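You operate a simulated robot arm through the tools that you are given. There is no shell and no other tool. Be economical: measure what you need, move in short steps, check, and stop when the job is done.

The job below is to be done with a simulated robot arm. You get a single attempt, and the scene is never put back.

JOB
Open the bench drawer, take the blue roll from the top of the padded table and put it in the floor of the bench drawer and shut the drawer again. Take the grey pot from the top of the padded table and put it on the shelf of the padded table. Put three of the white rags from the top of the padded table on the top of the grey bench. Any order will do. Set down upright: grey pot.

The check looks at the end state, three seconds after you hand in, the way a careful person would. Anything else that was tipped, shoved, dropped, spilled or broken makes it a failure.

ROBOT AND FRAMES
A 7-joint arm with a three-finger gripper on a trunk, on a base that drives. Base frame: it is fixed to the floor where the robot stands at the start and does not move with it; the origin is under the middle of the robot, x ahead of it, y to its left, z up; the surface under the hand at the start is at about z = 860. Readings come in mm, degrees, newtons and seconds.
With the tool pointing down near the work surface it reaches from about 140 to 880 mm from the robot's upright axis, wherever it stands. Its first joint turns from -166.0 to 166.0 degrees. Places, roughly: bench drawer [600, 0, 800]; blue roll [-750, 4250, 750]; floor of the bench drawer [700, 100, 700]; grey pot [-500, 4000, 1000]; shelf of the padded table [-400, 4000, 400]; top of the grey bench [100, 2100, 900]; white rag [-500, 4000, 1000]. Payload 2.94 kg.
Tool frame: the origin (TCP) lies between the finger pads and is the grasp point; the fingertips stand 30 mm ahead of it; z points along the fingers, y is the line along which they close. Largest opening 132 mm; the body of the gripper starts 107 mm behind the TCP.
Orientation is told as [roll, pitch, yaw] about the base's x, y, z axes, in that order, counted from this pose: with the fingers straight down and closing along the base's y, the tool's x points along the base's -x, its y along +y and its z along -z.

CONTROLS
- The arm moves only by the tool servo_tool. Its argument "motion" is one flat list of numbers, 7 for each row, row after row: the finger opening in m, from 0 to 0.132, then the shift along the base's x, y, z in m, then the turn, a rotation vector about the base's x, y, z in rad. In form: [gripper, x, y, z, rx, ry, rz, gripper, x, y, z, rx, ry, rz, ...]. A call has 1 to 12 rows; each row shifts and turns the commanded pose from where the row before left it. A row lasts 0.2 s, in which the tool goes at most 50 mm and 8.6 degrees; a call with a longer step from one row to the next is refused whole, and so is a gripper value outside its range. Where a pose cannot be reached the arm comes as near as it can. A force on the tool above 40 N (or 10 N above the force at the start of the call, whichever is more), or a blocked arm, ends the call early, and 0.2 s more pass. Each finger halts on what it meets, pressing with about 20 N; the grip force reading is that of the motor and also rises with nothing between the fingers. The clock runs only during rows and for 0.2 s after the last one: add rows that do not move to give the fingers time. It gives the time, the measured TCP pose, the force on the tool (base axes), the opening and the grip force at its end, in the units of the frame above (readings bear some noise), with the torque about the TCP (base axes, N m) and any sound that the robot's microphone picked up.
- Cameras (640 x 400 px; columns grow to the right, rows downward): "scene" is now at [27, 182.2, 1724.4]; the picture's right is [-0.12, -0.99, 0.00], its down [-0.92, 0.11, -0.39] and it looks along [0.38, -0.05, -0.92] (base axes); focal length 280 px, centre (320, 200). "wrist" rides on the gripper at [72, 3, -144] in the tool frame; the picture's right is [-0.04, 1.00, 0.00], its down [-0.88, -0.04, -0.48] and it looks along [-0.48, -0.02, 0.88] (tool axes); focal length 256 px, centre (320, 200). There is no depth. A picture from a camera that has moved, and an enlarged one, comes with that camera's place and axes in the base frame and with its lens.
- get_image(camera): a new picture of that camera. The clock stands still meanwhile.
- slide_trunk(by): slides the trunk up (or, below 0, down) by that many mm; the arm and the scene camera ride with it, the base frame stays. It gives what a move gives, with no picture.
- steer(legs): drives the robot by 1 to 6 legs, each [ahead, left, turn to the left] in mm, mm and degrees, along the robot's own axes; the way and the turn of a leg run together, so that a leg with both is an arc; at most 1500 mm and 180 degrees a leg. The arm and the cameras ride along, it lands a little off, and it stops where it bumps. It gives what a move gives.
- head_to(pan, tilt): turns the head with the scene camera to pan (to the left, within 143 degrees either way) and tilt (down, from -29 to 69), counted from straight ahead of the robot. It gives what a move gives.
- close_up(camera, box): a new picture of the part [left, top, right, bottom] of that camera's present view, enlarged. The clock stands still meanwhile.
- job_done(): hands the job in; it is judged then, once.

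Work in short steps. Places have to be worked out from the pictures, the camera data and where the tool is seen: move nearer, look again, correct. Check each grasp and each placing, and mend what went wrong. You have 186 turns and 156 pictures in all, those below and enlarged ones among them. Open the gripper and draw the arm clear of the work before you hand the job in, unless the task says otherwise; then end with one line.

The tools are called after "Call:" by a JSON object that holds its "method" and its "body". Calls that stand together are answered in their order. servo_tool: Moves the arm, as the interface text tells. Its arguments: {"type":"object","properties":{"motion":{"type":"array"}},"required":["motion"]} The other tools are called the same way: slide_trunk (by) slides the trunk up or down; steer (legs) drives the base; head_to (pan, tilt) turns the head that bears the scene camera; get_image (camera) takes a picture; close_up (camera, box) takes an enlarged picture of a part of a camera's view; job_done () hands the job in.

At the start:

```text
clock: 0.0
eef_pos: [476.8, -141.9, 1048.3]
tcp_rot: [0.0, -0.1, -0.1]
ft_force: [-0.1, 0.3, 0.1]
ft_torque: [-0.03, 0.04, 0.01]
grip_width: 132.2
gripper_force: 0.1
trunk travel left (down, up): [-250.0, 290.0]
robot x, y, heading: [1.2, -0.0, 0.1]
head pan, tilt: [-7.0, 67.3]
```

scene: 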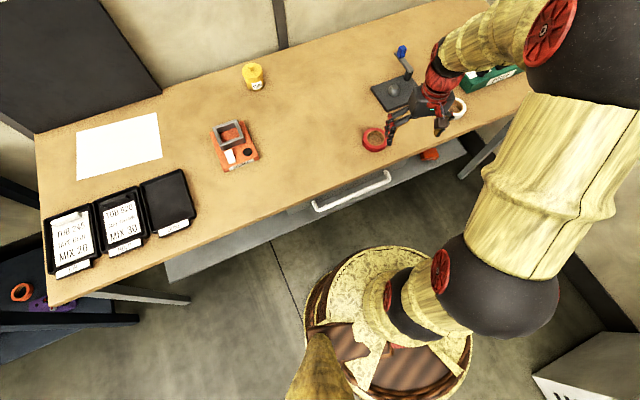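
wrist: 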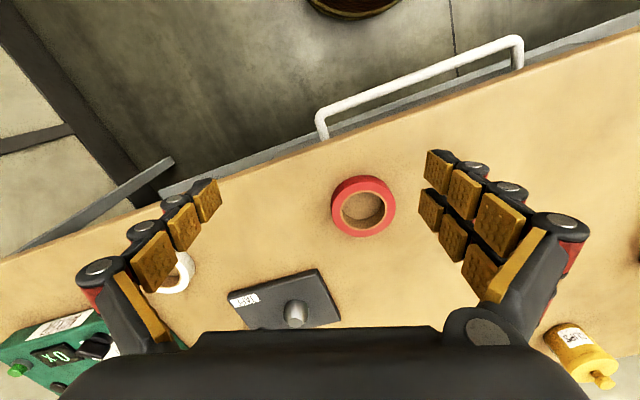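

I'll start by looking at the drawer handle from a shallower view and turning to see the other furniture.

Call:
{"method": "head_to", "body": {"pan": 90, "tilt": 25}}

Call:
{"method": "get_image", "body": {"camera": "scene"}}

Call:
{"method": "head_to", "body": {"pan": 0, "tilt": 50}}

Call:
{"method": "get_image", "body": {"camera": "scene"}}

```text
clock: 1.7
eef_pos: [476.3, -141.2, 1049.0]
tcp_rot: [0.0, 0.0, -0.1]
ft_force: [0.2, -0.1, 0.6]
ft_torque: [-0.01, 0.0, 0.01]
grip_width: 132.0
gripper_force: 0.0
trunk travel left (down, up): [-250.0, 290.0]
robot x, y, heading: [1.5, -0.3, -0.0]
head pan, tilt: [90.0, 25.0]
```

```text
153 pictures are left
camera scene: at [-30.4, 281.3, 1782.4], right [1.0, 0.0, 0.0], down [0.0, -0.42, -0.91], along [0.0, 0.91, -0.42], focal length 280 px, centre (320, 200)
```

scene: 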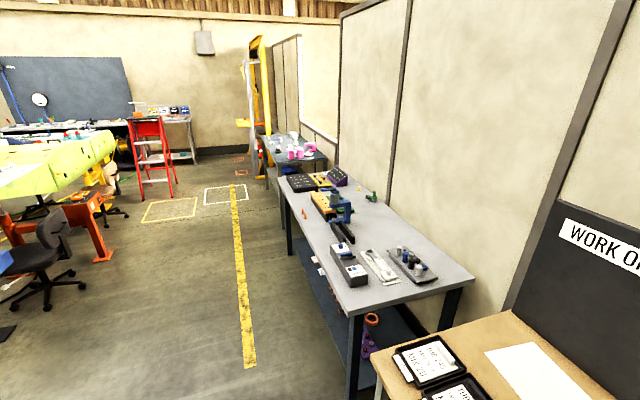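

```text
clock: 3.4
eef_pos: [476.1, -141.7, 1047.7]
tcp_rot: [0.0, 0.0, 0.0]
ft_force: [-0.6, 0.0, 1.0]
ft_torque: [0.0, 0.04, -0.01]
grip_width: 131.5
gripper_force: 0.1
trunk travel left (down, up): [-250.0, 290.0]
robot x, y, heading: [-4.4, 4.6, 0.2]
head pan, tilt: [0.0, 50.0]
```

```text
152 pictures are left
camera scene: at [46.6, 189.2, 1744.9], right [0.0, -1.0, 0.0], down [-0.77, 0.0, -0.64], along [0.64, 0.0, -0.77], focal length 280 px, centre (320, 200)
```

scene: 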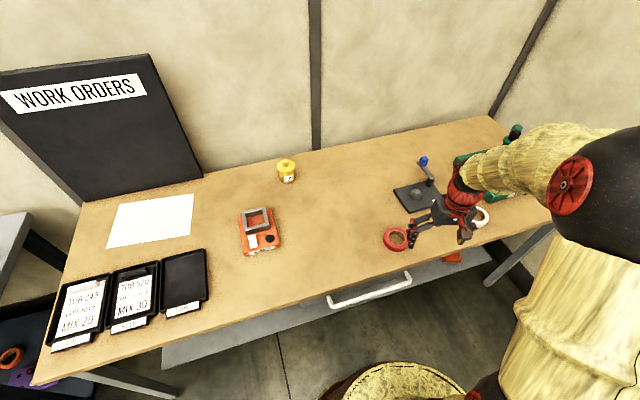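

The drawer handle's bar runs roughly from (388,150) to (490,-145) at z≈752, so the drawer pulls toward about (-0.95,-0.31). I need room for it, so I'll check behind the robot before backing up.

Call:
{"method": "head_to", "body": {"pan": -130, "tilt": 45}}

Call:
{"method": "get_image", "body": {"camera": "scene"}}

Call:
{"method": "head_to", "body": {"pan": 135, "tilt": 40}}

Call:
{"method": "get_image", "body": {"camera": "scene"}}

Call:
{"method": "close_up", "body": {"camera": "wrist", "box": [240, 0, 560, 200]}}

```text
clock: 5.5
eef_pos: [476.1, -142.7, 1048.0]
tcp_rot: [0.1, 0.0, 0.0]
ft_force: [-0.2, -0.1, -0.6]
ft_torque: [0.0, 0.01, 0.0]
grip_width: 132.1
gripper_force: 0.0
trunk travel left (down, up): [-250.0, 290.0]
robot x, y, heading: [-1.7, -0.9, -0.1]
head pan, tilt: [-130.0, 45.0]
```

```text
151 pictures are left
camera scene: at [-82.7, 126.9, 1751.8], right [-0.77, 0.64, 0.0], down [0.45, 0.54, -0.71], along [-0.45, -0.54, -0.71], focal length 280 px, centre (320, 200)
```

scene: 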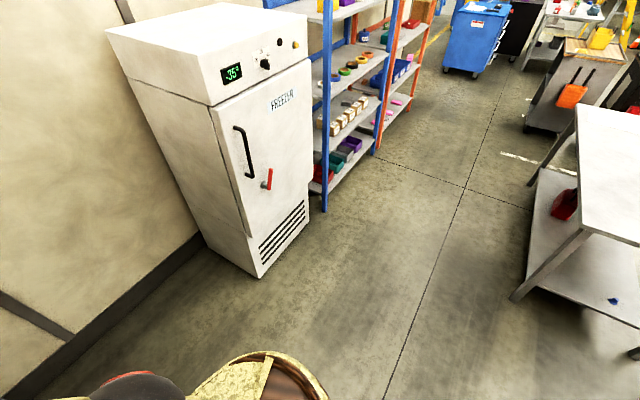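

```text
clock: 9.2
eef_pos: [476.9, -141.4, 1047.3]
tcp_rot: [0.0, 0.0, -0.1]
ft_force: [0.4, 0.0, -0.1]
ft_torque: [0.01, 0.02, 0.01]
grip_width: 132.0
gripper_force: 0.1
trunk travel left (down, up): [-250.0, 290.0]
robot x, y, heading: [4.2, 1.3, 0.0]
head pan, tilt: [135.0, 40.0]
```

```text
150 pictures are left
camera scene: at [-90.5, 249.3, 1759.1], right [0.71, 0.71, 0.0], down [0.45, -0.45, -0.77], along [-0.54, 0.54, -0.64], focal length 280 px, centre (320, 200)
```

scene: 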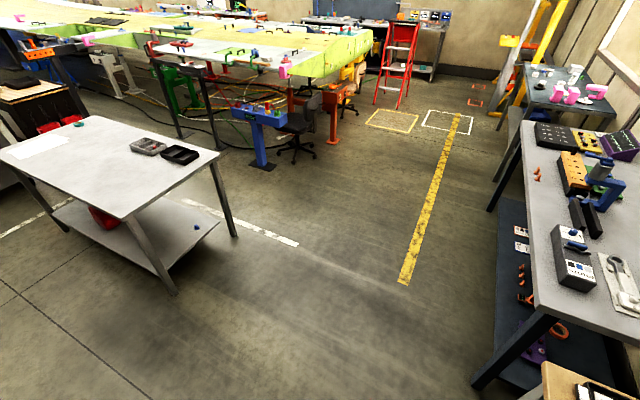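

```text
2.00 times, centred on (400, 100) of wrist
camera zoom: at [404.5, -139.8, 1191.2], right [0.04, 1.0, 0.0], down [0.88, -0.04, 0.48], along [0.48, -0.02, -0.88], focal length 512 px, centre (160, 400)
```

zoom: 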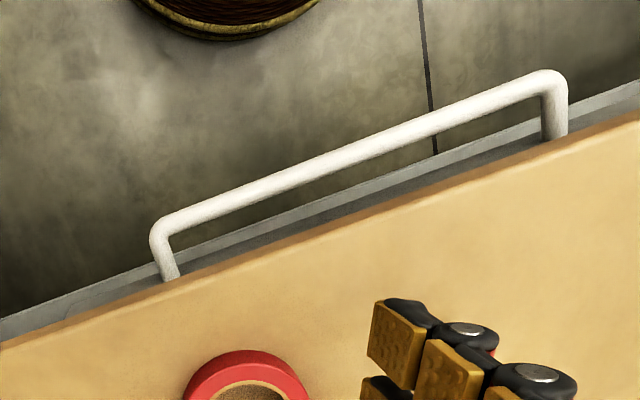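

The floor behind is clear (freezer well to the right). I'll back up and turn to face the drawer squarely.

Call:
{"method": "steer", "body": {"legs": [[-300, -100, 0], [0, 0, 18]]}}

Call:
{"method": "head_to", "body": {"pan": 0, "tilt": 50}}

Call:
{"method": "get_image", "body": {"camera": "scene"}}

```text
clock: 12.3
eef_pos: [196.8, -85.9, 1048.2]
tcp_rot: [0.0, 0.0, 18.1]
ft_force: [0.1, -0.3, 0.0]
ft_torque: [-0.01, -0.03, -0.02]
grip_width: 132.0
gripper_force: 0.1
trunk travel left (down, up): [-250.0, 290.0]
robot x, y, heading: [-301.0, -103.2, 18.1]
head pan, tilt: [135.0, 40.0]
```

```text
clock: 14.5
eef_pos: [196.7, -85.6, 1048.5]
tcp_rot: [0.0, 0.0, 18.1]
ft_force: [0.2, -0.8, 0.1]
ft_torque: [-0.02, -0.01, -0.02]
grip_width: 132.0
gripper_force: 0.0
trunk travel left (down, up): [-250.0, 290.0]
robot x, y, heading: [-301.2, -99.9, 18.0]
head pan, tilt: [0.0, 50.0]
```

```text
148 pictures are left
camera scene: at [-314.9, 95.2, 1744.9], right [0.31, -0.95, 0.0], down [-0.73, -0.24, -0.64], along [0.61, 0.2, -0.77], focal length 280 px, centre (320, 200)
```

scene: 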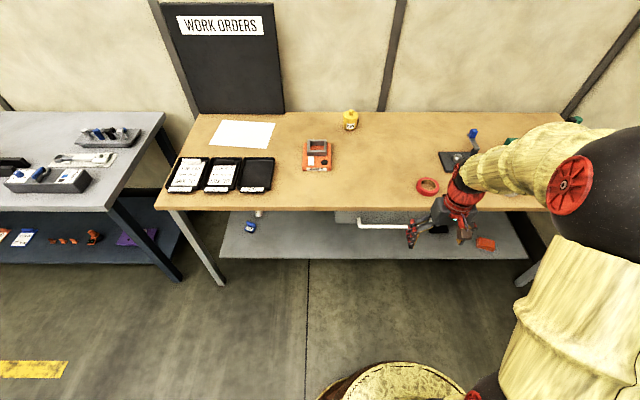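

Robot now squares with the bench. I'll move the hand above the handle, turning it so the fingers close along the drawer's pull direction.

Call:
{"method": "servo_tool", "body": {"motion": [0.05, 0.0227, 0.0083, -0.0073, 0, 0, -0.1425, 0.05, 0.0227, 0.0083, -0.0073, 0, 0, -0.1425, 0.05, 0.0227, 0.0083, -0.0073, 0, 0, -0.1425, 0.05, 0.0227, 0.0083, -0.0073, 0, 0, -0.1425, 0.05, 0.0227, 0.0083, -0.0073, 0, 0, -0.1425, 0.05, 0.0227, 0.0083, -0.0073, 0, 0, -0.1425, 0.05, 0.0227, 0.0083, -0.0073, 0, 0, -0.1425, 0.05, 0.0227, 0.0083, -0.0073, 0, 0, -0.1425, 0.05, 0.0227, 0.0083, -0.0073, 0, 0, -0.1425, 0.05, 0.0227, 0.0083, -0.0073, 0, 0, -0.1425, 0.05, 0.0227, 0.0083, -0.0073, 0, 0, -0.1425, 0.05, 0, 0, 0, 0, 0, 0]}}

Call:
{"method": "get_image", "body": {"camera": "wrist"}}

```text
clock: 17.1
eef_pos: [447.6, 6.5, 967.9]
tcp_rot: [0.0, 0.1, -71.7]
ft_force: [0.0, -0.3, 0.5]
ft_torque: [0.01, 0.02, 0.03]
grip_width: 50.2
gripper_force: 0.0
trunk travel left (down, up): [-250.0, 290.0]
robot x, y, heading: [-300.4, -100.7, 18.2]
head pan, tilt: [0.0, 50.0]
```

```text
147 pictures are left
camera wrist: at [427.8, 74.4, 1111.0], right [0.96, 0.27, 0.0], down [0.24, -0.85, 0.48], along [0.13, -0.46, -0.88], focal length 256 px, centre (320, 200)
```

wrist: 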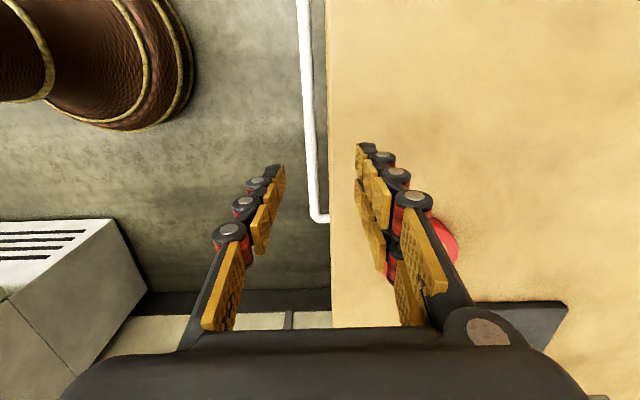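

The bar lies at about 413 mm along the pull axis, with the bench edge at 435. I'll lean the tool 20° so the inner finger can slip under the edge, and pull back to a pre-grasp pose.

Call:
{"method": "servo_tool", "body": {"motion": [0.036, -0.0218, -0.0071, -0.014, 0.036, -0.1107, 0, 0.036, -0.0218, -0.0071, -0.024, 0.036, -0.1107, 0, 0.036, -0.0218, -0.0071, -0.034, 0.036, -0.1107, 0, 0.036, 0, 0, 0, 0, 0, 0]}}

Call:
{"method": "get_image", "body": {"camera": "wrist"}}

Call:
{"method": "get_image", "body": {"camera": "scene"}}

```text
clock: 18.1
eef_pos: [383.2, -17.2, 895.6]
tcp_rot: [20.1, -0.1, -71.7]
ft_force: [0.5, -0.1, 0.8]
ft_torque: [0.01, 0.02, -0.01]
grip_width: 35.7
gripper_force: 0.0
trunk travel left (down, up): [-250.0, 290.0]
robot x, y, heading: [-299.0, -101.5, 18.0]
head pan, tilt: [0.0, 50.0]
```

```text
146 pictures are left
camera wrist: at [315.6, 36.8, 1030.7], right [0.9, 0.25, 0.34], down [0.09, -0.9, 0.44], along [0.42, -0.36, -0.83], focal length 256 px, centre (320, 200)
```

wrist: 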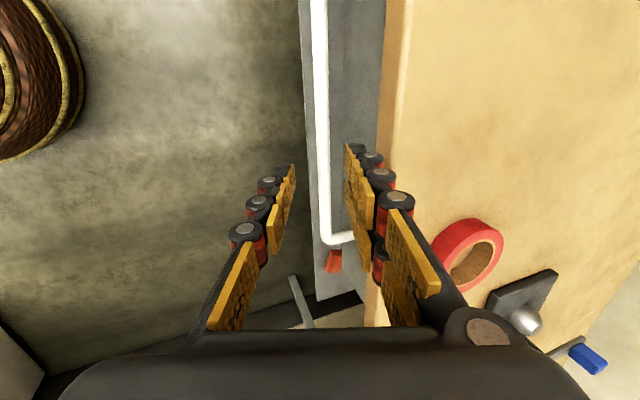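

```text
145 pictures are left
camera scene: at [-314.8, 95.0, 1744.9], right [0.31, -0.95, 0.0], down [-0.73, -0.24, -0.64], along [0.61, 0.2, -0.77], focal length 280 px, centre (320, 200)
```

scene: 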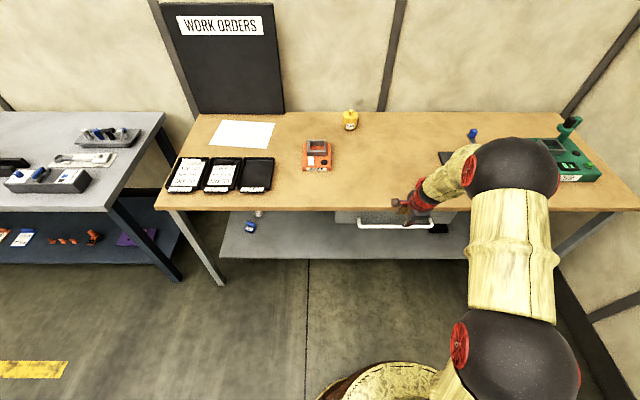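

Triangulating the bar gives s≈412, z≈757. Now I descend along the tool axis and then close.

Call:
{"method": "servo_tool", "body": {"motion": [0.036, 0.0062, 0.002, -0.0173, 0, 0, 0, 0.036, 0.0062, 0.002, -0.0173, 0, 0, 0, 0.036, 0.0062, 0.002, -0.0173, 0, 0, 0, 0.036, 0.0062, 0.002, -0.0173, 0, 0, 0, 0.036, 0.0062, 0.002, -0.0173, 0, 0, 0, 0.036, 0.0062, 0.002, -0.0173, 0, 0, 0, 0.036, 0.0062, 0.002, -0.0173, 0, 0, 0, 0.036, 0.0062, 0.002, -0.0173, 0, 0, 0]}}

Call:
{"method": "get_image", "body": {"camera": "wrist"}}

```text
clock: 19.9
eef_pos: [430.3, -1.3, 757.1]
tcp_rot: [20.0, 0.0, -71.6]
ft_force: [-0.3, 0.2, 0.3]
ft_torque: [0.02, 0.04, 0.03]
grip_width: 36.2
gripper_force: 0.0
trunk travel left (down, up): [-250.0, 290.0]
robot x, y, heading: [-297.1, -98.8, 18.2]
head pan, tilt: [0.0, 50.0]
```

```text
144 pictures are left
camera wrist: at [363.9, 53.5, 892.0], right [0.9, 0.26, 0.34], down [0.09, -0.9, 0.44], along [0.42, -0.36, -0.83], focal length 256 px, centre (320, 200)
```

wrist: 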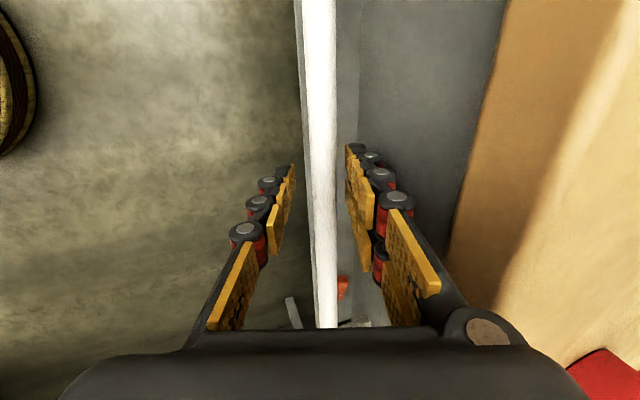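

The bar sits between the fingers. Closing on it.

Call:
{"method": "servo_tool", "body": {"motion": [0.0, 0, 0, 0, 0, 0, 0, 0.0, 0, 0, 0, 0, 0, 0, 0.0, 0, 0, 0, 0, 0, 0]}}

```text
clock: 20.7
eef_pos: [431.3, -0.6, 757.1]
tcp_rot: [20.0, -0.2, -71.8]
ft_force: [2.5, 1.6, 2.4]
ft_torque: [0.03, 0.0, -0.44]
grip_width: 15.1
gripper_force: 29.0
trunk travel left (down, up): [-250.0, 290.0]
robot x, y, heading: [-297.0, -101.5, 18.2]
head pan, tilt: [0.0, 50.0]
```

Gripped at 15 mm. Pulling the drawer out along its axis.

Call:
{"method": "servo_tool", "body": {"motion": [0.0, -0.0095, -0.0031, 0, 0, 0, 0, 0.0, -0.019, -0.0062, 0, 0, 0, 0, 0.0, -0.019, -0.0062, 0, 0, 0, 0, 0.0, -0.019, -0.0062, 0, 0, 0, 0, 0.0, -0.019, -0.0062, 0, 0, 0, 0, 0.0, -0.019, -0.0062, 0, 0, 0, 0, 0.0, -0.019, -0.0062, 0, 0, 0, 0, 0.0, -0.019, -0.0062, 0, 0, 0, 0, 0.0, -0.019, -0.0062, 0, 0, 0, 0, 0.0, -0.019, -0.0062, 0, 0, 0, 0]}}

Call:
{"method": "get_image", "body": {"camera": "scene"}}

```text
clock: 22.9
eef_pos: [248.1, -59.6, 757.5]
tcp_rot: [20.1, -0.1, -71.5]
ft_force: [-3.9, 7.1, 11.9]
ft_torque: [-0.18, -0.11, -0.74]
grip_width: 14.6
gripper_force: 41.2
trunk travel left (down, up): [-250.0, 290.0]
robot x, y, heading: [-303.4, -99.1, 18.0]
head pan, tilt: [0.0, 50.0]
```

```text
143 pictures are left
camera scene: at [-316.3, 95.7, 1744.9], right [0.31, -0.95, 0.0], down [-0.73, -0.24, -0.64], along [0.61, 0.2, -0.77], focal length 280 px, centre (320, 200)
```

scene: 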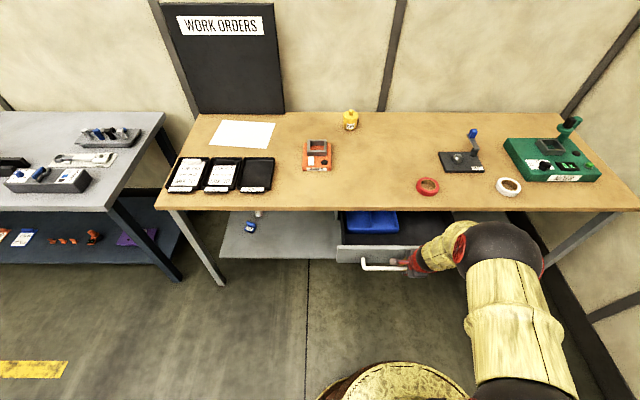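

The drawer is sliding, with a blue tray inside. Pulling further.

Call:
{"method": "servo_tool", "body": {"motion": [0.0, -0.019, -0.0062, 0, 0, 0, 0, 0.0, -0.019, -0.0062, 0, 0, 0, 0, 0.0, -0.019, -0.0062, 0, 0, 0, 0, 0.0, -0.019, -0.0062, 0, 0, 0, 0, 0.0, -0.019, -0.0062, 0, 0, 0, 0, 0.0, -0.019, -0.0062, 0, 0, 0, 0]}}

Call:
{"method": "get_image", "body": {"camera": "scene"}}

```text
clock: 24.3
eef_pos: [135.0, -95.2, 757.3]
tcp_rot: [19.9, -0.1, -71.8]
ft_force: [-4.5, 8.8, 7.7]
ft_torque: [0.89, 0.27, -0.34]
grip_width: 14.4
gripper_force: 40.6
trunk travel left (down, up): [-250.0, 290.0]
robot x, y, heading: [-301.3, -97.9, 17.9]
head pan, tilt: [0.0, 50.0]
```

```text
142 pictures are left
camera scene: at [-315.9, 95.7, 1744.8], right [0.31, -0.95, 0.0], down [-0.73, -0.24, -0.64], along [0.61, 0.2, -0.77], focal length 280 px, centre (320, 200)
```

scene: 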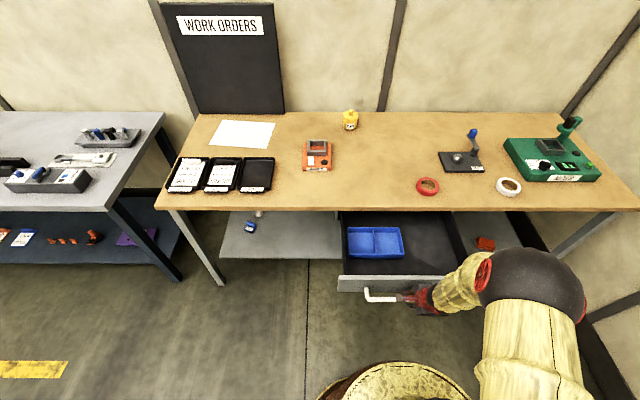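

Drawer is ~310 mm open with a large free floor right of the blue tray. Releasing and backing out along the tool axis.

Call:
{"method": "servo_tool", "body": {"motion": [0.036, 0, 0, 0, 0, 0, 0, 0.036, 0, 0, 0, 0, 0, 0, 0.036, -0.0065, -0.0021, 0.0188, 0, 0, 0, 0.036, -0.0098, -0.0032, 0.0282, 0, 0, 0, 0.036, -0.013, -0.0042, 0.0376, 0, 0, 0, 0.036, -0.013, -0.0042, 0.0376, 0, 0, 0, 0.036, 0, 0, 0.045, 0, 0, 0, 0.036, 0, 0, 0.045, 0, 0, 0, 0.036, 0, 0, 0.045, -0.036, 0.1107, 0, 0.036, 0, 0, 0.045, -0.036, 0.1107, 0, 0.036, 0, 0, 0, -0.036, 0.1107, 0]}}

Call:
{"method": "get_image", "body": {"camera": "wrist"}}

Call:
{"method": "get_image", "body": {"camera": "scene"}}

```text
clock: 26.7
eef_pos: [93.6, -110.1, 1059.7]
tcp_rot: [-0.2, 0.1, -71.7]
ft_force: [0.7, -0.1, -0.2]
ft_torque: [0.01, 0.0, -0.01]
grip_width: 36.1
gripper_force: 0.0
trunk travel left (down, up): [-250.0, 290.0]
robot x, y, heading: [-298.6, -99.7, 18.0]
head pan, tilt: [0.0, 50.0]
```

```text
141 pictures are left
camera wrist: at [75.3, -41.1, 1203.3], right [0.96, 0.27, 0.0], down [0.24, -0.85, 0.48], along [0.13, -0.46, -0.88], focal length 256 px, centre (320, 200)
```

wrist: 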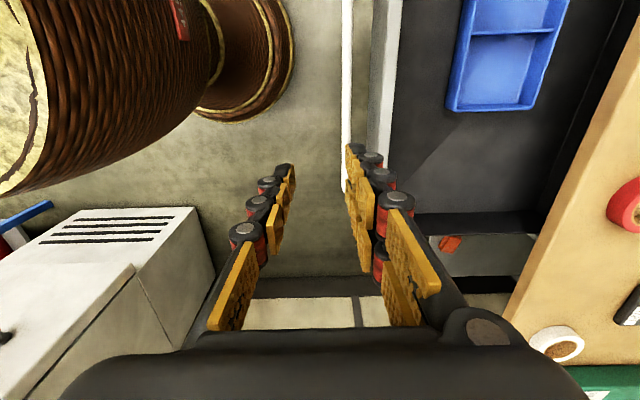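

```text
140 pictures are left
camera scene: at [-314.1, 95.1, 1744.8], right [0.31, -0.95, 0.0], down [-0.73, -0.24, -0.64], along [0.61, 0.2, -0.77], focal length 280 px, centre (320, 200)
```

scene: 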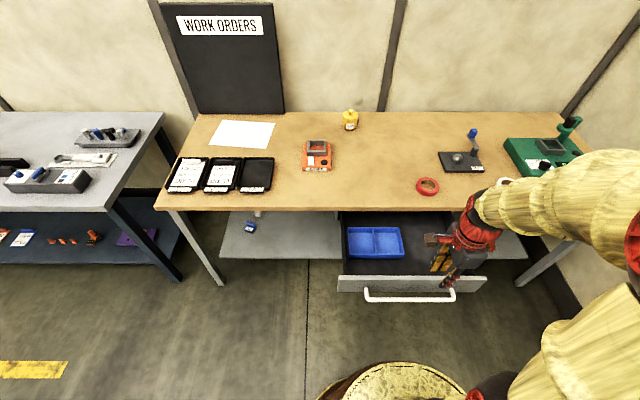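

Everything lies in a frame rotated 18°, so the benches line up to my left. I'll strafe left along the row toward the padded table.

Call:
{"method": "steer", "body": {"legs": [[0, 1500, 0], [0, 1300, 0]]}}

Call:
{"method": "head_to", "body": {"pan": 30, "tilt": 40}}

Call:
{"method": "get_image", "body": {"camera": "scene"}}

```text
clock: 40.0
eef_pos: [-752.4, 2514.2, 1060.1]
tcp_rot: [0.0, 0.0, -71.6]
ft_force: [0.8, 0.2, -0.5]
ft_torque: [0.02, -0.03, -0.03]
grip_width: 35.8
gripper_force: 0.1
trunk travel left (down, up): [-250.0, 290.0]
robot x, y, heading: [-1146.7, 2526.1, 18.4]
head pan, tilt: [0.0, 50.0]
```

```text
clock: 41.0
eef_pos: [-752.8, 2514.4, 1059.7]
tcp_rot: [-0.1, -0.1, -71.6]
ft_force: [0.3, -0.4, 1.0]
ft_torque: [0.01, -0.03, 0.0]
grip_width: 35.8
gripper_force: 0.0
trunk travel left (down, up): [-250.0, 290.0]
robot x, y, heading: [-1145.6, 2523.9, 18.0]
head pan, tilt: [30.0, 40.0]
```

```text
139 pictures are left
camera scene: at [-1178.3, 2757.5, 1759.0], right [0.74, -0.67, 0.0], down [-0.43, -0.48, -0.77], along [0.51, 0.57, -0.64], focal length 280 px, centre (320, 200)
```

scene: 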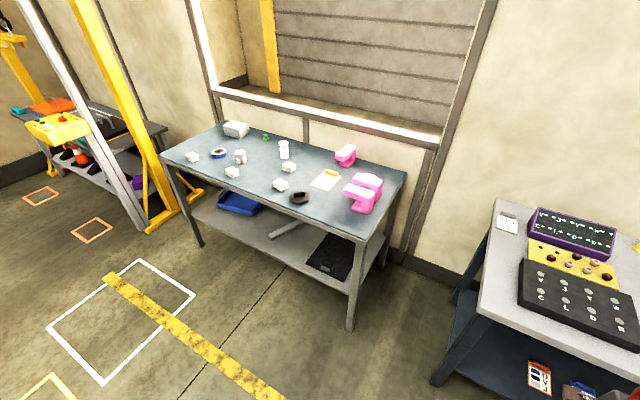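

Call:
{"method": "close_up", "body": {"camera": "scene", "box": [150, 100, 420, 270]}}

Call:
{"method": "close_up", "body": {"camera": "scene", "box": [420, 180, 640, 320]}}

```text
2.35 times, centred on (285, 185) of scene
camera zoom: at [-1178.3, 2757.5, 1759.0], right [0.74, -0.67, 0.0], down [-0.43, -0.48, -0.77], along [0.51, 0.57, -0.64], focal length 659 px, centre (402, 235)
```

zoom: 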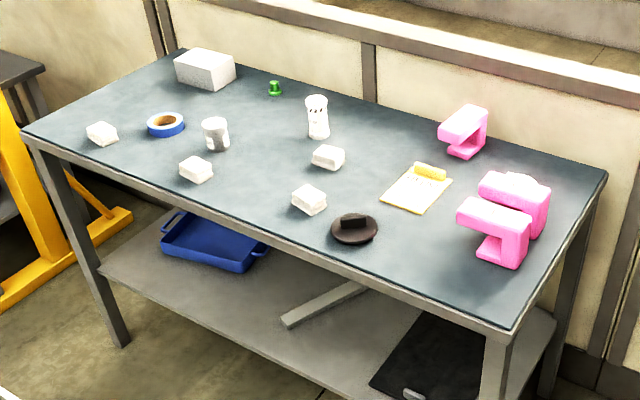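

```text
2.86 times, centred on (530, 250) of scene
camera zoom: at [-1178.3, 2757.5, 1759.0], right [0.74, -0.67, 0.0], down [-0.43, -0.48, -0.77], along [0.51, 0.57, -0.64], focal length 800 px, centre (-280, 57)
```

zoom: 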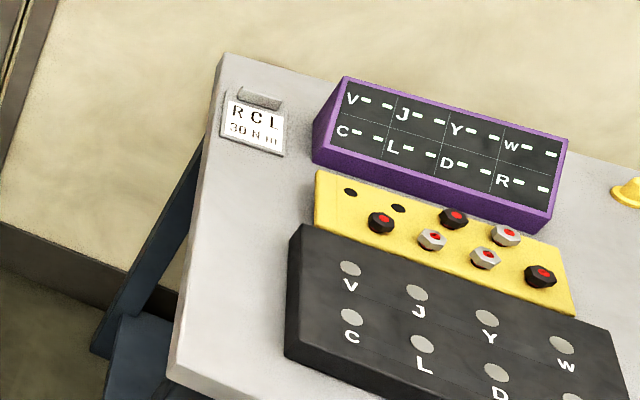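

The padded table's frame shows four white rags (s,w ≈ A 621/4400, B 618/4071, C 819/3829, D 656/3764), the grey pot ≈744/4120 and the blue roll ≈738/4294. I'll drive up to the table's near part, from where both rags C, D and the grey bench's end can be reached.

Call:
{"method": "steer", "body": {"legs": [[0, 700, 0], [330, 0, 0]]}}

Call:
{"method": "head_to", "body": {"pan": 0, "tilt": 50}}

Call:
{"method": "get_image", "body": {"camera": "scene"}}

Call:
{"method": "get_image", "body": {"camera": "wrist"}}

```text
clock: 46.5
eef_pos: [-659.3, 3278.7, 1060.7]
tcp_rot: [0.1, 0.0, -71.0]
ft_force: [1.2, 0.0, -0.3]
ft_torque: [0.0, 0.04, 0.01]
grip_width: 36.3
gripper_force: 0.0
trunk travel left (down, up): [-250.0, 290.0]
robot x, y, heading: [-1054.8, 3284.2, 18.3]
head pan, tilt: [30.0, 40.0]
```

```text
clock: 47.5
eef_pos: [-659.7, 3277.7, 1060.3]
tcp_rot: [-0.1, 0.0, -71.0]
ft_force: [-0.1, 0.5, 0.3]
ft_torque: [0.02, -0.03, -0.04]
grip_width: 36.1
gripper_force: 0.0
trunk travel left (down, up): [-250.0, 290.0]
robot x, y, heading: [-1053.4, 3284.4, 18.7]
head pan, tilt: [0.0, 50.0]
```

```text
136 pictures are left
camera scene: at [-1071.1, 3478.2, 1744.9], right [0.32, -0.95, 0.0], down [-0.73, -0.25, -0.64], along [0.61, 0.21, -0.77], focal length 280 px, centre (320, 200)
```

scene: 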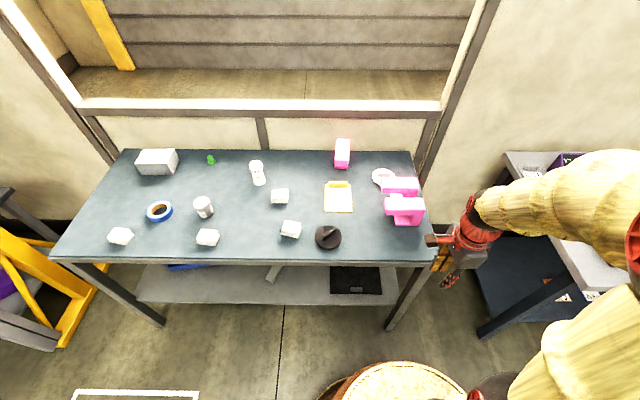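

```text
135 pictures are left
camera wrist: at [-680.0, 3346.2, 1203.5], right [0.96, 0.28, 0.0], down [0.25, -0.84, 0.48], along [0.13, -0.46, -0.88], focal length 256 px, centre (320, 200)
```

wrist: 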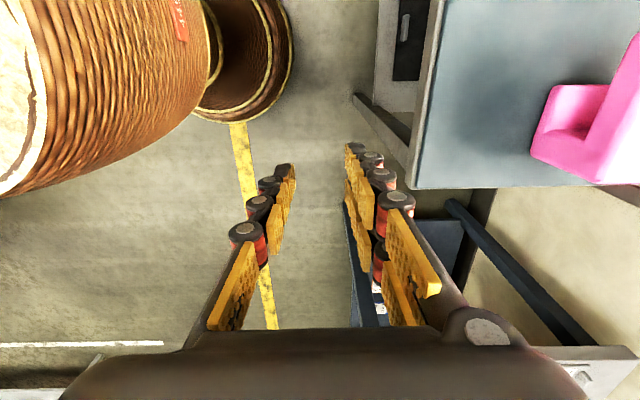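

Rag D is near (-552, 3770), tabletop z≈860. I'll sweep the hand left along the table front while turning it to close along the table's length, then move in for a wrist look.

Call:
{"method": "servo_tool", "body": {"motion": [0.1, -0.01344, 0.04137, 0, 0, 0, 0.14, 0.1, -0.01344, 0.04137, 0, 0, 0, 0.14, 0.1, -0.01344, 0.04137, 0, 0, 0, 0.14, 0.1, -0.01344, 0.04137, 0, 0, 0, 0.14, 0.1, -0.01344, 0.04137, 0, 0, 0, 0.14, 0.1, -0.01344, 0.04137, 0, 0, 0, 0.14, 0.1, -0.01344, 0.04137, 0, 0, 0, 0.14, 0.1, -0.01344, 0.04137, 0, 0, 0, 0.14, 0.1, -0.01344, 0.04137, 0, 0, 0, 0.14, 0.1, -0.01344, 0.04137, 0, 0, 0, 0.14, 0.1, 0.038, 0.0124, 0, 0, 0, 0.14, 0.1, 0.038, 0.0124, 0, 0, 0, 0.02]}}

Call:
{"method": "servo_tool", "body": {"motion": [0.1, 0.038, 0.0124, 0, 0, 0, 0, 0.1, 0.038, 0.0124, 0, 0, 0, 0, 0.1, 0.038, 0.0124, 0, 0, 0, 0, 0.1, 0, 0, 0, 0, 0, 0]}}

Call:
{"method": "get_image", "body": {"camera": "wrist"}}

```text
clock: 50.1
eef_pos: [-717.0, 3716.5, 1058.1]
tcp_rot: [0.0, -0.1, 18.5]
ft_force: [-0.3, 0.5, -0.2]
ft_torque: [0.0, 0.0, -0.01]
grip_width: 99.9
gripper_force: 0.0
trunk travel left (down, up): [-250.0, 290.0]
robot x, y, heading: [-1052.6, 3283.7, 18.7]
head pan, tilt: [0.0, 50.0]
```

```text
clock: 51.1
eef_pos: [-602.1, 3754.9, 1060.7]
tcp_rot: [0.0, 0.0, 18.3]
ft_force: [0.5, 0.3, -0.6]
ft_torque: [-0.03, 0.0, -0.01]
grip_width: 100.0
gripper_force: 0.0
trunk travel left (down, up): [-250.0, 290.0]
robot x, y, heading: [-1049.8, 3284.9, 18.7]
head pan, tilt: [0.0, 50.0]
```

```text
134 pictures are left
camera wrist: at [-671.7, 3733.7, 1204.1], right [-0.27, 0.96, 0.0], down [0.85, 0.24, 0.48], along [0.46, 0.13, -0.88], focal length 256 px, centre (320, 200)
```

wrist: 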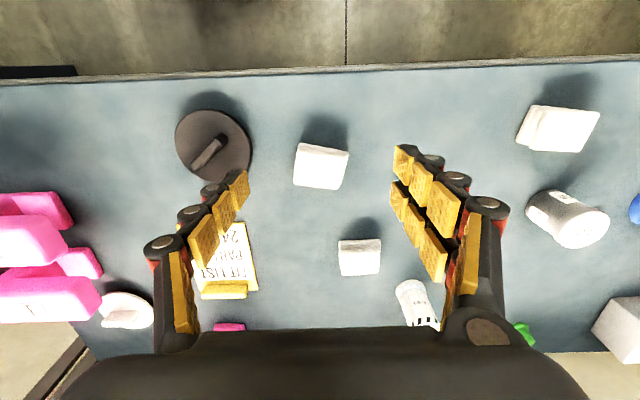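

Rag D is seen at about (-556, 3768), turned ~10°. I'll go above it, align and lower part way.

Call:
{"method": "servo_tool", "body": {"motion": [0.11, 0.0153, 0.0043, -0.04, 0, 0, -0.06, 0.11, 0.0153, 0.0043, -0.04, 0, 0, -0.06, 0.11, 0.0153, 0.0043, -0.04, 0, 0, -0.05, 0.11, 0, 0, 0, 0, 0, 0]}}

Call:
{"method": "get_image", "body": {"camera": "wrist"}}

```text
clock: 52.1
eef_pos: [-558.3, 3768.2, 940.1]
tcp_rot: [0.0, 0.0, 8.6]
ft_force: [-0.4, -1.3, 0.2]
ft_torque: [-0.02, 0.04, 0.0]
grip_width: 110.0
gripper_force: 0.0
trunk travel left (down, up): [-250.0, 290.0]
robot x, y, heading: [-1055.0, 3286.3, 18.7]
head pan, tilt: [0.0, 50.0]
```

```text
133 pictures are left
camera wrist: at [-629.0, 3758.7, 1083.5], right [-0.11, 0.99, 0.0], down [0.87, 0.09, 0.48], along [0.47, 0.05, -0.88], focal length 256 px, centre (320, 200)
```

wrist: 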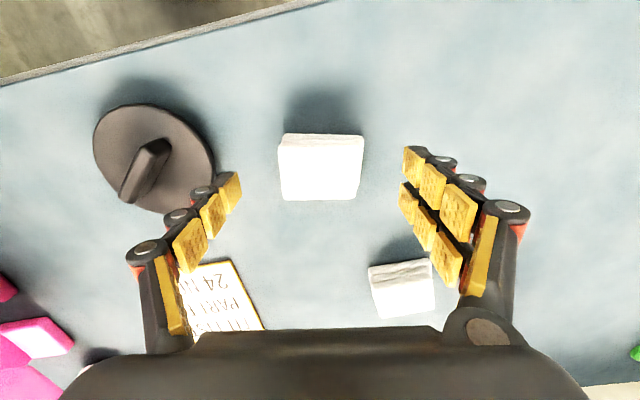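

Nearly centred; shifting 8 mm inward and lowering around the rag.

Call:
{"method": "servo_tool", "body": {"motion": [0.11, 0.006, 0, -0.024, 0, 0, 0, 0.11, 0.003, 0, -0.024, 0, 0, 0, 0.11, 0, 0, 0, 0, 0, 0]}}

Call:
{"method": "get_image", "body": {"camera": "wrist"}}

```text
clock: 52.9
eef_pos: [-548.0, 3767.3, 891.6]
tcp_rot: [0.0, 0.0, 8.6]
ft_force: [-0.6, 0.2, 0.3]
ft_torque: [-0.01, 0.01, -0.01]
grip_width: 110.1
gripper_force: 0.1
trunk travel left (down, up): [-250.0, 290.0]
robot x, y, heading: [-1057.7, 3287.0, 19.0]
head pan, tilt: [0.0, 50.0]
```

```text
132 pictures are left
camera wrist: at [-620.5, 3758.8, 1035.4], right [-0.11, 0.99, 0.0], down [0.87, 0.09, 0.48], along [0.47, 0.05, -0.88], focal length 256 px, centre (320, 200)
```

wrist: 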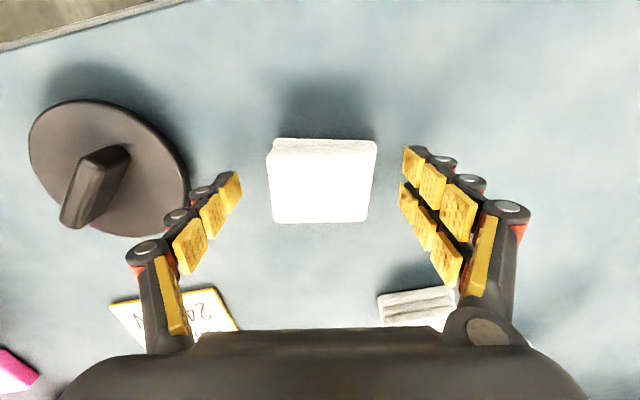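

Rag top is at z≈884. I'll lower 8 mm more gently, then close.

Call:
{"method": "servo_tool", "body": {"motion": [0.11, 0, 0, -0.004, 0, 0, 0, 0.11, 0, 0, -0.004, 0, 0, 0, 0.09, 0, 0, 0, 0, 0, 0, 0.03, 0, 0, 0, 0, 0, 0, 0.03, 0, 0, 0, 0, 0, 0, 0.03, 0, 0, 0, 0, 0, 0, 0.03, 0, 0, 0, 0, 0, 0]}}

Call:
{"method": "get_image", "body": {"camera": "wrist"}}

```text
clock: 54.5
eef_pos: [-546.8, 3764.7, 888.5]
tcp_rot: [0.1, -0.2, 8.6]
ft_force: [2.7, -17.3, 31.3]
ft_torque: [-1.44, -0.09, -0.03]
grip_width: 69.5
gripper_force: 20.1
trunk travel left (down, up): [-250.0, 290.0]
robot x, y, heading: [-1052.6, 3277.7, 18.8]
head pan, tilt: [0.0, 50.0]
```

```text
131 pictures are left
camera wrist: at [-620.2, 3756.0, 1030.9], right [-0.11, 0.99, 0.0], down [0.87, 0.09, 0.48], along [0.48, 0.05, -0.88], focal length 256 px, centre (320, 200)
```

wrist: 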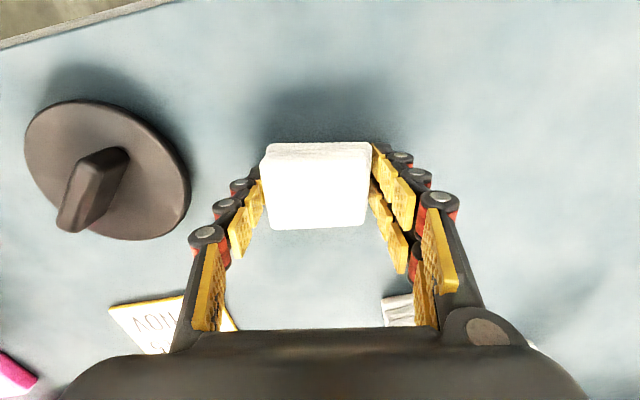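

Fingertips touch the table (force 31 N up), so the top is ≈859. Raise a few mm, finish closing, then lift.

Call:
{"method": "servo_tool", "body": {"motion": [0.03, 0, 0, 0.005, 0, 0, 0, 0.03, 0, 0, 0.002, 0, 0, 0, 0.03, 0, 0, 0, 0, 0, 0, 0.03, 0, 0, 0, 0, 0, 0]}}

Call:
{"method": "servo_tool", "body": {"motion": [0.03, 0, 0, 0.01, 0, 0, 0, 0.03, 0, 0, 0.03, 0, 0, 0, 0.03, 0, 0, 0.04, 0, 0, 0, 0.03, 0, 0, 0.04, 0, 0, 0, 0.03, 0, 0, 0.04, 0, 0, 0, 0.03, 0, 0, 0, 0, 0, 0]}}

Call:
{"method": "get_image", "body": {"camera": "wrist"}}

Call:
{"method": "head_to", "body": {"pan": -35, "tilt": 45}}

Call:
{"method": "get_image", "body": {"camera": "scene"}}

```text
clock: 55.5
eef_pos: [-549.9, 3765.4, 889.5]
tcp_rot: [0.0, 0.1, 8.6]
ft_force: [-0.3, 0.3, -0.3]
ft_torque: [-0.01, 0.03, -0.02]
grip_width: 69.1
gripper_force: 19.9
trunk travel left (down, up): [-250.0, 290.0]
robot x, y, heading: [-1052.9, 3284.8, 18.5]
head pan, tilt: [0.0, 50.0]
```

```text
clock: 56.9
eef_pos: [-548.0, 3766.4, 1052.0]
tcp_rot: [0.0, 0.0, 8.6]
ft_force: [-0.2, 0.2, 0.0]
ft_torque: [0.03, -0.01, -0.03]
grip_width: 30.0
gripper_force: 0.1
trunk travel left (down, up): [-250.0, 290.0]
robot x, y, heading: [-1055.7, 3283.3, 19.1]
head pan, tilt: [0.0, 50.0]
```

```text
130 pictures are left
camera wrist: at [-620.3, 3758.3, 1194.4], right [-0.11, 0.99, 0.0], down [0.87, 0.09, 0.47], along [0.47, 0.05, -0.88], focal length 256 px, centre (320, 200)
```

wrist: 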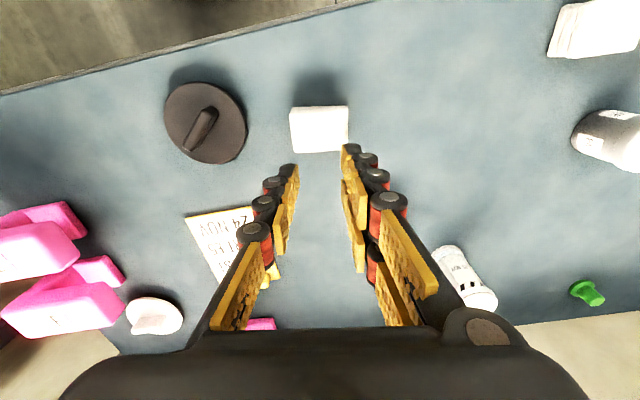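

```text
clock: 57.9
eef_pos: [-547.9, 3766.6, 1050.7]
tcp_rot: [0.0, 0.0, 8.6]
ft_force: [-0.4, 0.9, -0.3]
ft_torque: [0.02, -0.01, -0.01]
grip_width: 30.2
gripper_force: 0.0
trunk travel left (down, up): [-250.0, 290.0]
robot x, y, heading: [-1048.6, 3286.7, 18.6]
head pan, tilt: [-35.0, 45.0]
```

```text
129 pictures are left
camera scene: at [-1065.8, 3431.1, 1751.8], right [-0.28, -0.96, 0.0], down [-0.68, 0.2, -0.71], along [0.68, -0.2, -0.71], focal length 280 px, centre (320, 200)
```

scene: 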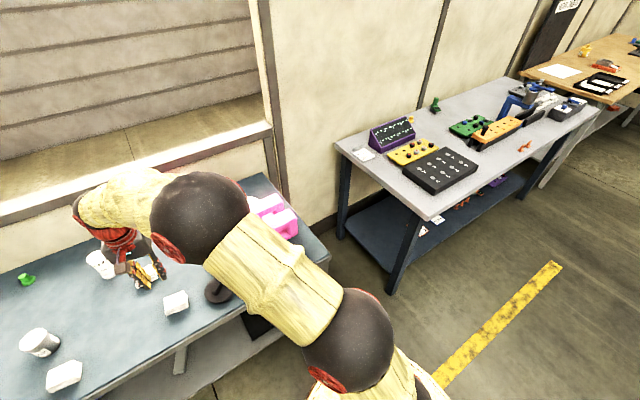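

The rag slipped out of the grip and stays centred below the hand. I'll open, go down again and grip with full closing command, lifting slowly.

Call:
{"method": "servo_tool", "body": {"motion": [0.1, 0, 0, -0.03, 0, 0, 0, 0.1, 0, 0, -0.04, 0, 0, 0, 0.1, 0, 0, -0.03, 0, 0, 0, 0.1, 0, 0, -0.03, 0, 0, 0, 0.1, 0, 0, -0.025, 0, 0, 0, 0.1, 0, 0, -0.005, 0, 0, 0, 0.1, 0, 0, 0, 0, 0, 0]}}

Call:
{"method": "servo_tool", "body": {"motion": [0.0, 0, 0, 0, 0, 0, 0, 0.0, 0, 0, 0, 0, 0, 0, 0.0, 0, 0, 0, 0, 0, 0, 0.0, 0, 0, 0, 0, 0, 0, 0.0, 0, 0, 0, 0, 0, 0, 0.0, 0, 0, 0, 0, 0, 0]}}

Call:
{"method": "close_up", "body": {"camera": "wrist", "box": [160, 80, 480, 280]}}

```text
clock: 59.5
eef_pos: [-549.6, 3766.9, 890.0]
tcp_rot: [-0.1, 0.1, 8.6]
ft_force: [-0.6, 0.0, 0.1]
ft_torque: [0.01, 0.0, 0.0]
grip_width: 100.1
gripper_force: 0.0
trunk travel left (down, up): [-250.0, 290.0]
robot x, y, heading: [-1052.5, 3282.2, 18.9]
head pan, tilt: [-35.0, 45.0]
```

```text
clock: 60.9
eef_pos: [-548.1, 3766.6, 890.1]
tcp_rot: [0.1, -0.1, 8.6]
ft_force: [-0.5, 0.6, 1.7]
ft_torque: [0.09, 0.0, 0.02]
grip_width: 69.1
gripper_force: 19.6
trunk travel left (down, up): [-250.0, 290.0]
robot x, y, heading: [-1052.7, 3285.5, 18.7]
head pan, tilt: [-35.0, 45.0]
```

```text
2.00 times, centred on (320, 180) of wrist
camera zoom: at [-620.6, 3758.4, 1033.8], right [-0.11, 0.99, 0.0], down [0.87, 0.09, 0.48], along [0.47, 0.05, -0.88], focal length 512 px, centre (320, 240)
```

zoom: 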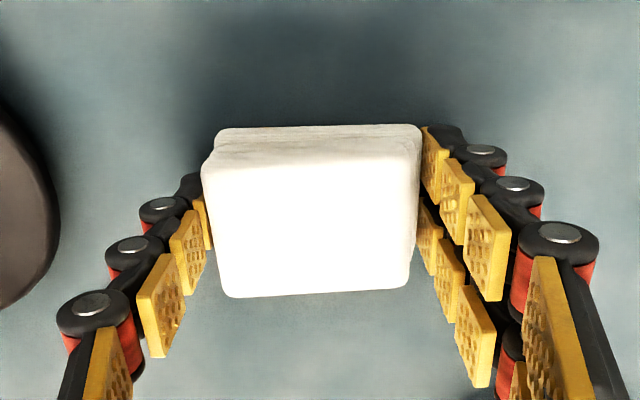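

Rag is centred between the fingertip pads. Lifting slowly and watching the opening.

Call:
{"method": "servo_tool", "body": {"motion": [0.0, 0, 0, 0.002, 0, 0, 0, 0.0, 0, 0, 0.003, 0, 0, 0, 0.0, 0, 0, 0.004, 0, 0, 0, 0.0, 0, 0, 0.004, 0, 0, 0, 0.0, 0, 0, 0.005, 0, 0, 0]}}

Call:
{"method": "close_up", "body": {"camera": "wrist", "box": [160, 80, 480, 280]}}

```text
clock: 62.1
eef_pos: [-548.8, 3767.0, 909.7]
tcp_rot: [0.1, 0.0, 8.6]
ft_force: [-0.3, 0.4, -0.9]
ft_torque: [0.01, 0.0, 0.02]
grip_width: 69.4
gripper_force: 20.8
trunk travel left (down, up): [-250.0, 290.0]
robot x, y, heading: [-1048.5, 3283.1, 18.6]
head pan, tilt: [-35.0, 45.0]
```

```text
2.00 times, centred on (320, 180) of wrist
camera zoom: at [-620.5, 3758.4, 1052.3], right [-0.11, 0.99, 0.0], down [0.87, 0.09, 0.48], along [0.47, 0.05, -0.88], focal length 512 px, centre (320, 240)
```

zoom: 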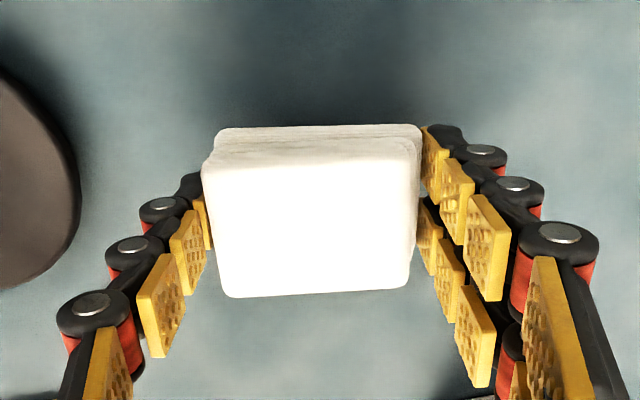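

Lifted and held. Let me look closely at the bench for free spots before travelling.

Call:
{"method": "close_up", "body": {"camera": "scene", "box": [325, 60, 605, 235]}}

```text
2.29 times, centred on (465, 148) of scene
camera zoom: at [-1065.8, 3431.1, 1751.8], right [-0.28, -0.96, 0.0], down [-0.68, 0.2, -0.71], along [0.68, -0.2, -0.71], focal length 640 px, centre (-11, 320)
```

zoom: 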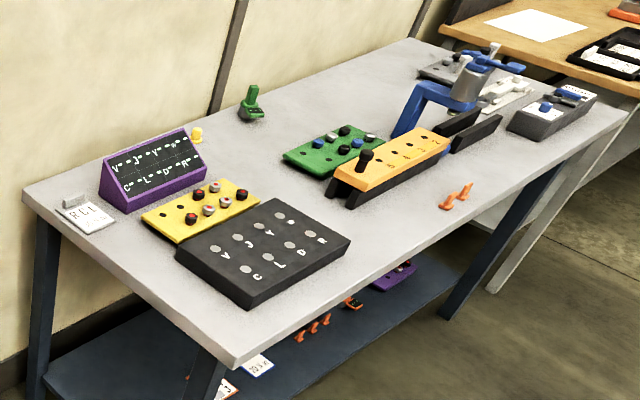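

The strip at the bench's left end (w≈2600–2745, s≈455–800) is free: room for three rags in a row. I'll raise and retract the hand gently, then drive right.

Call:
{"method": "servo_tool", "body": {"motion": [0.0, 0, 0, 0.012, 0, 0, 0, 0.0, 0, 0, 0.015, 0, 0, 0, 0.0, 0, 0, 0.015, 0, 0, 0, 0.0, -0.0119, -0.0039, 0.014, 0, 0, 0.0164, 0.0, -0.0238, -0.0077, 0.014, 0, 0, 0.0164, 0.0, -0.0238, -0.0077, 0.014, 0, 0, 0.0164, 0.0, -0.0238, -0.0077, 0.014, 0, 0, 0.0164, 0.0, -0.0238, -0.0077, 0.014, 0, 0, 0.0164, 0.0, -0.0238, -0.0077, 0.014, 0, 0, 0.0164, 0.0, -0.0238, -0.0077, 0.014, 0, 0, 0.0164, 0.0, -0.0238, -0.0077, 0.0, 0, 0, 0.0164, 0.0, -0.0238, -0.0077, 0.0, 0, 0, 0.0164]}}

Call:
{"method": "get_image", "body": {"camera": "wrist"}}

```text
clock: 64.7
eef_pos: [-751.4, 3700.4, 1050.0]
tcp_rot: [-0.1, 0.0, 17.1]
ft_force: [-0.3, -0.5, -0.6]
ft_torque: [0.03, 0.0, -0.03]
grip_width: 69.3
gripper_force: 20.0
trunk travel left (down, up): [-250.0, 290.0]
robot x, y, heading: [-1052.9, 3285.9, 19.1]
head pan, tilt: [-35.0, 45.0]
```

```text
125 pictures are left
camera wrist: at [-820.4, 3682.2, 1192.6], right [-0.25, 0.97, 0.0], down [0.85, 0.22, 0.48], along [0.46, 0.12, -0.88], focal length 256 px, centre (320, 200)
```

wrist: 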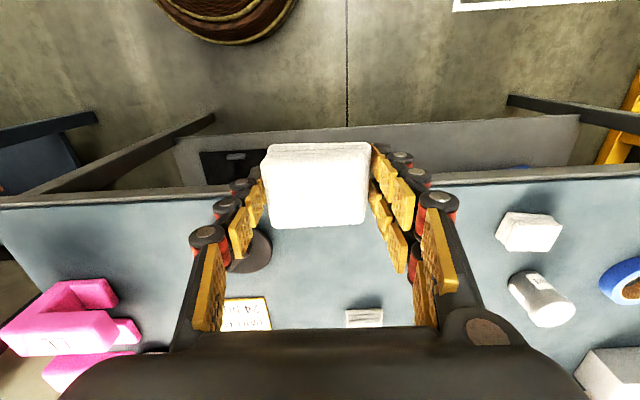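

Rag secure. Driving right ~630 mm so the bench end comes within reach.

Call:
{"method": "steer", "body": {"legs": [[0, -630, -0.7]]}}

Call:
{"method": "get_image", "body": {"camera": "scene"}}

Call:
{"method": "get_image", "body": {"camera": "wrist"}}

```text
clock: 68.2
eef_pos: [-547.4, 3102.6, 1049.3]
tcp_rot: [0.1, -0.2, 16.4]
ft_force: [-0.2, -0.7, -0.2]
ft_torque: [0.04, 0.0, 0.02]
grip_width: 69.2
gripper_force: 19.5
trunk travel left (down, up): [-250.0, 290.0]
robot x, y, heading: [-857.1, 2690.2, 17.9]
head pan, tilt: [-35.0, 45.0]
```

```text
124 pictures are left
camera scene: at [-866.6, 2836.3, 1751.8], right [-0.29, -0.96, 0.0], down [-0.68, 0.21, -0.71], along [0.68, -0.21, -0.71], focal length 280 px, centre (320, 200)
```

scene: 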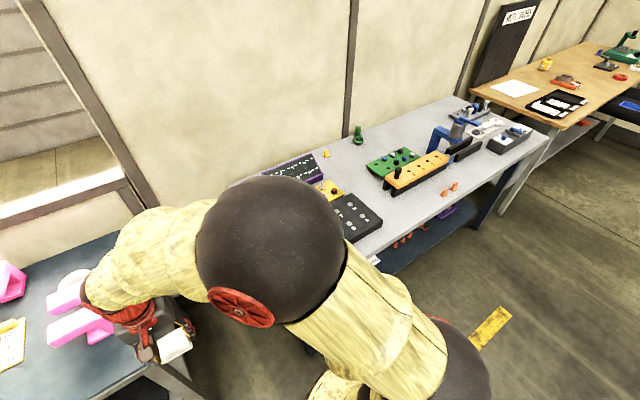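

```text
123 pictures are left
camera wrist: at [-617.4, 3084.9, 1192.6], right [-0.24, 0.97, 0.0], down [0.85, 0.21, 0.48], along [0.46, 0.11, -0.88], focal length 256 px, centre (320, 200)
```

wrist: 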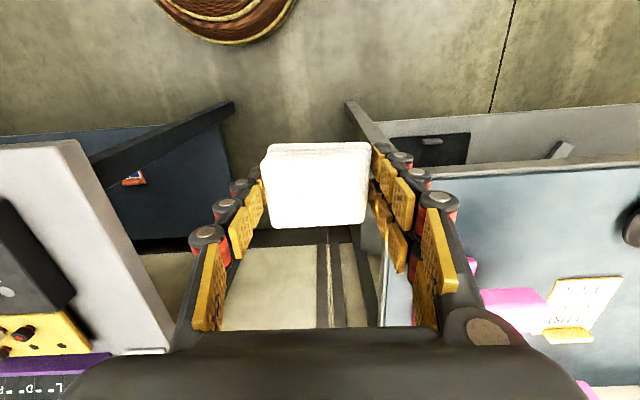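

Moving the hand over the bench end strip (target s≈690, w≈2670).

Call:
{"method": "servo_tool", "body": {"motion": [0.0, 0.006, -0.018, 0, 0, 0, 0, 0.0, 0.0116, -0.0357, 0, 0, 0, 0.007, 0.0, 0.0116, -0.0357, 0, 0, 0, 0.007, 0.0, 0.0116, -0.0357, 0, 0, 0, 0.007, 0.0, 0.0116, -0.0357, 0, 0, 0, 0.007, 0.0, 0.0116, -0.0357, 0, 0, 0, 0, 0.0, 0.0116, -0.0357, 0, 0, 0, 0, 0.0, 0.0116, -0.0357, 0, 0, 0, 0, 0.0, 0.0116, -0.0357, 0, 0, 0, 0, 0.0, 0.0116, -0.0357, 0, 0, 0, 0, 0.0, 0.0116, -0.0357, 0, 0, 0, 0, 0.0, 0.0116, -0.0357, 0, 0, 0, 0]}}

Call:
{"method": "servo_tool", "body": {"motion": [0.0, 0.02, -0.01, 0, 0, 0, 0, 0.0, 0.0285, 0.009, 0, 0, 0, 0, 0.0, 0.0285, 0.009, 0, 0, 0, 0, 0.0, 0.0285, 0.009, 0, 0, 0, 0, 0.0, 0.0285, 0.009, 0, 0, 0, 0, 0.0, 0, 0, 0, 0, 0, 0]}}

Call:
{"method": "get_image", "body": {"camera": "wrist"}}

```text
clock: 70.8
eef_pos: [-414.3, 2690.4, 1049.6]
tcp_rot: [0.0, 0.0, 18.0]
ft_force: [0.4, 0.8, -0.6]
ft_torque: [-0.02, 0.02, -0.02]
grip_width: 68.7
gripper_force: 19.6
trunk travel left (down, up): [-250.0, 290.0]
robot x, y, heading: [-853.5, 2687.4, 18.2]
head pan, tilt: [-35.0, 45.0]
```

```text
clock: 72.2
eef_pos: [-279.5, 2718.1, 1049.2]
tcp_rot: [0.0, 0.0, 17.9]
ft_force: [-0.3, 0.4, -1.2]
ft_torque: [-0.01, 0.03, 0.0]
grip_width: 69.1
gripper_force: 20.2
trunk travel left (down, up): [-250.0, 290.0]
robot x, y, heading: [-857.3, 2689.6, 18.1]
head pan, tilt: [-35.0, 45.0]
```

```text
122 pictures are left
camera wrist: at [-348.9, 2698.6, 1192.7], right [-0.27, 0.96, 0.0], down [0.85, 0.23, 0.48], along [0.46, 0.13, -0.88], focal length 256 px, centre (320, 200)
```

wrist: 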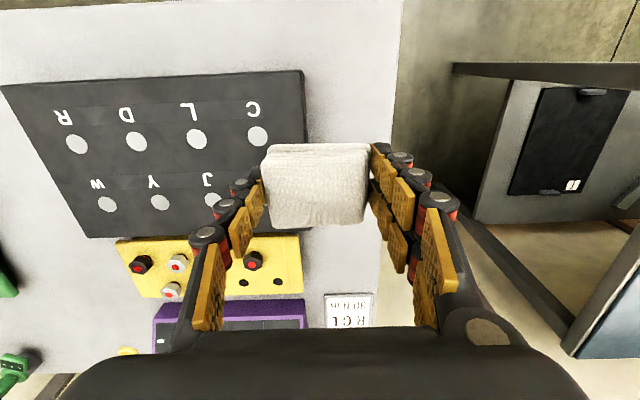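

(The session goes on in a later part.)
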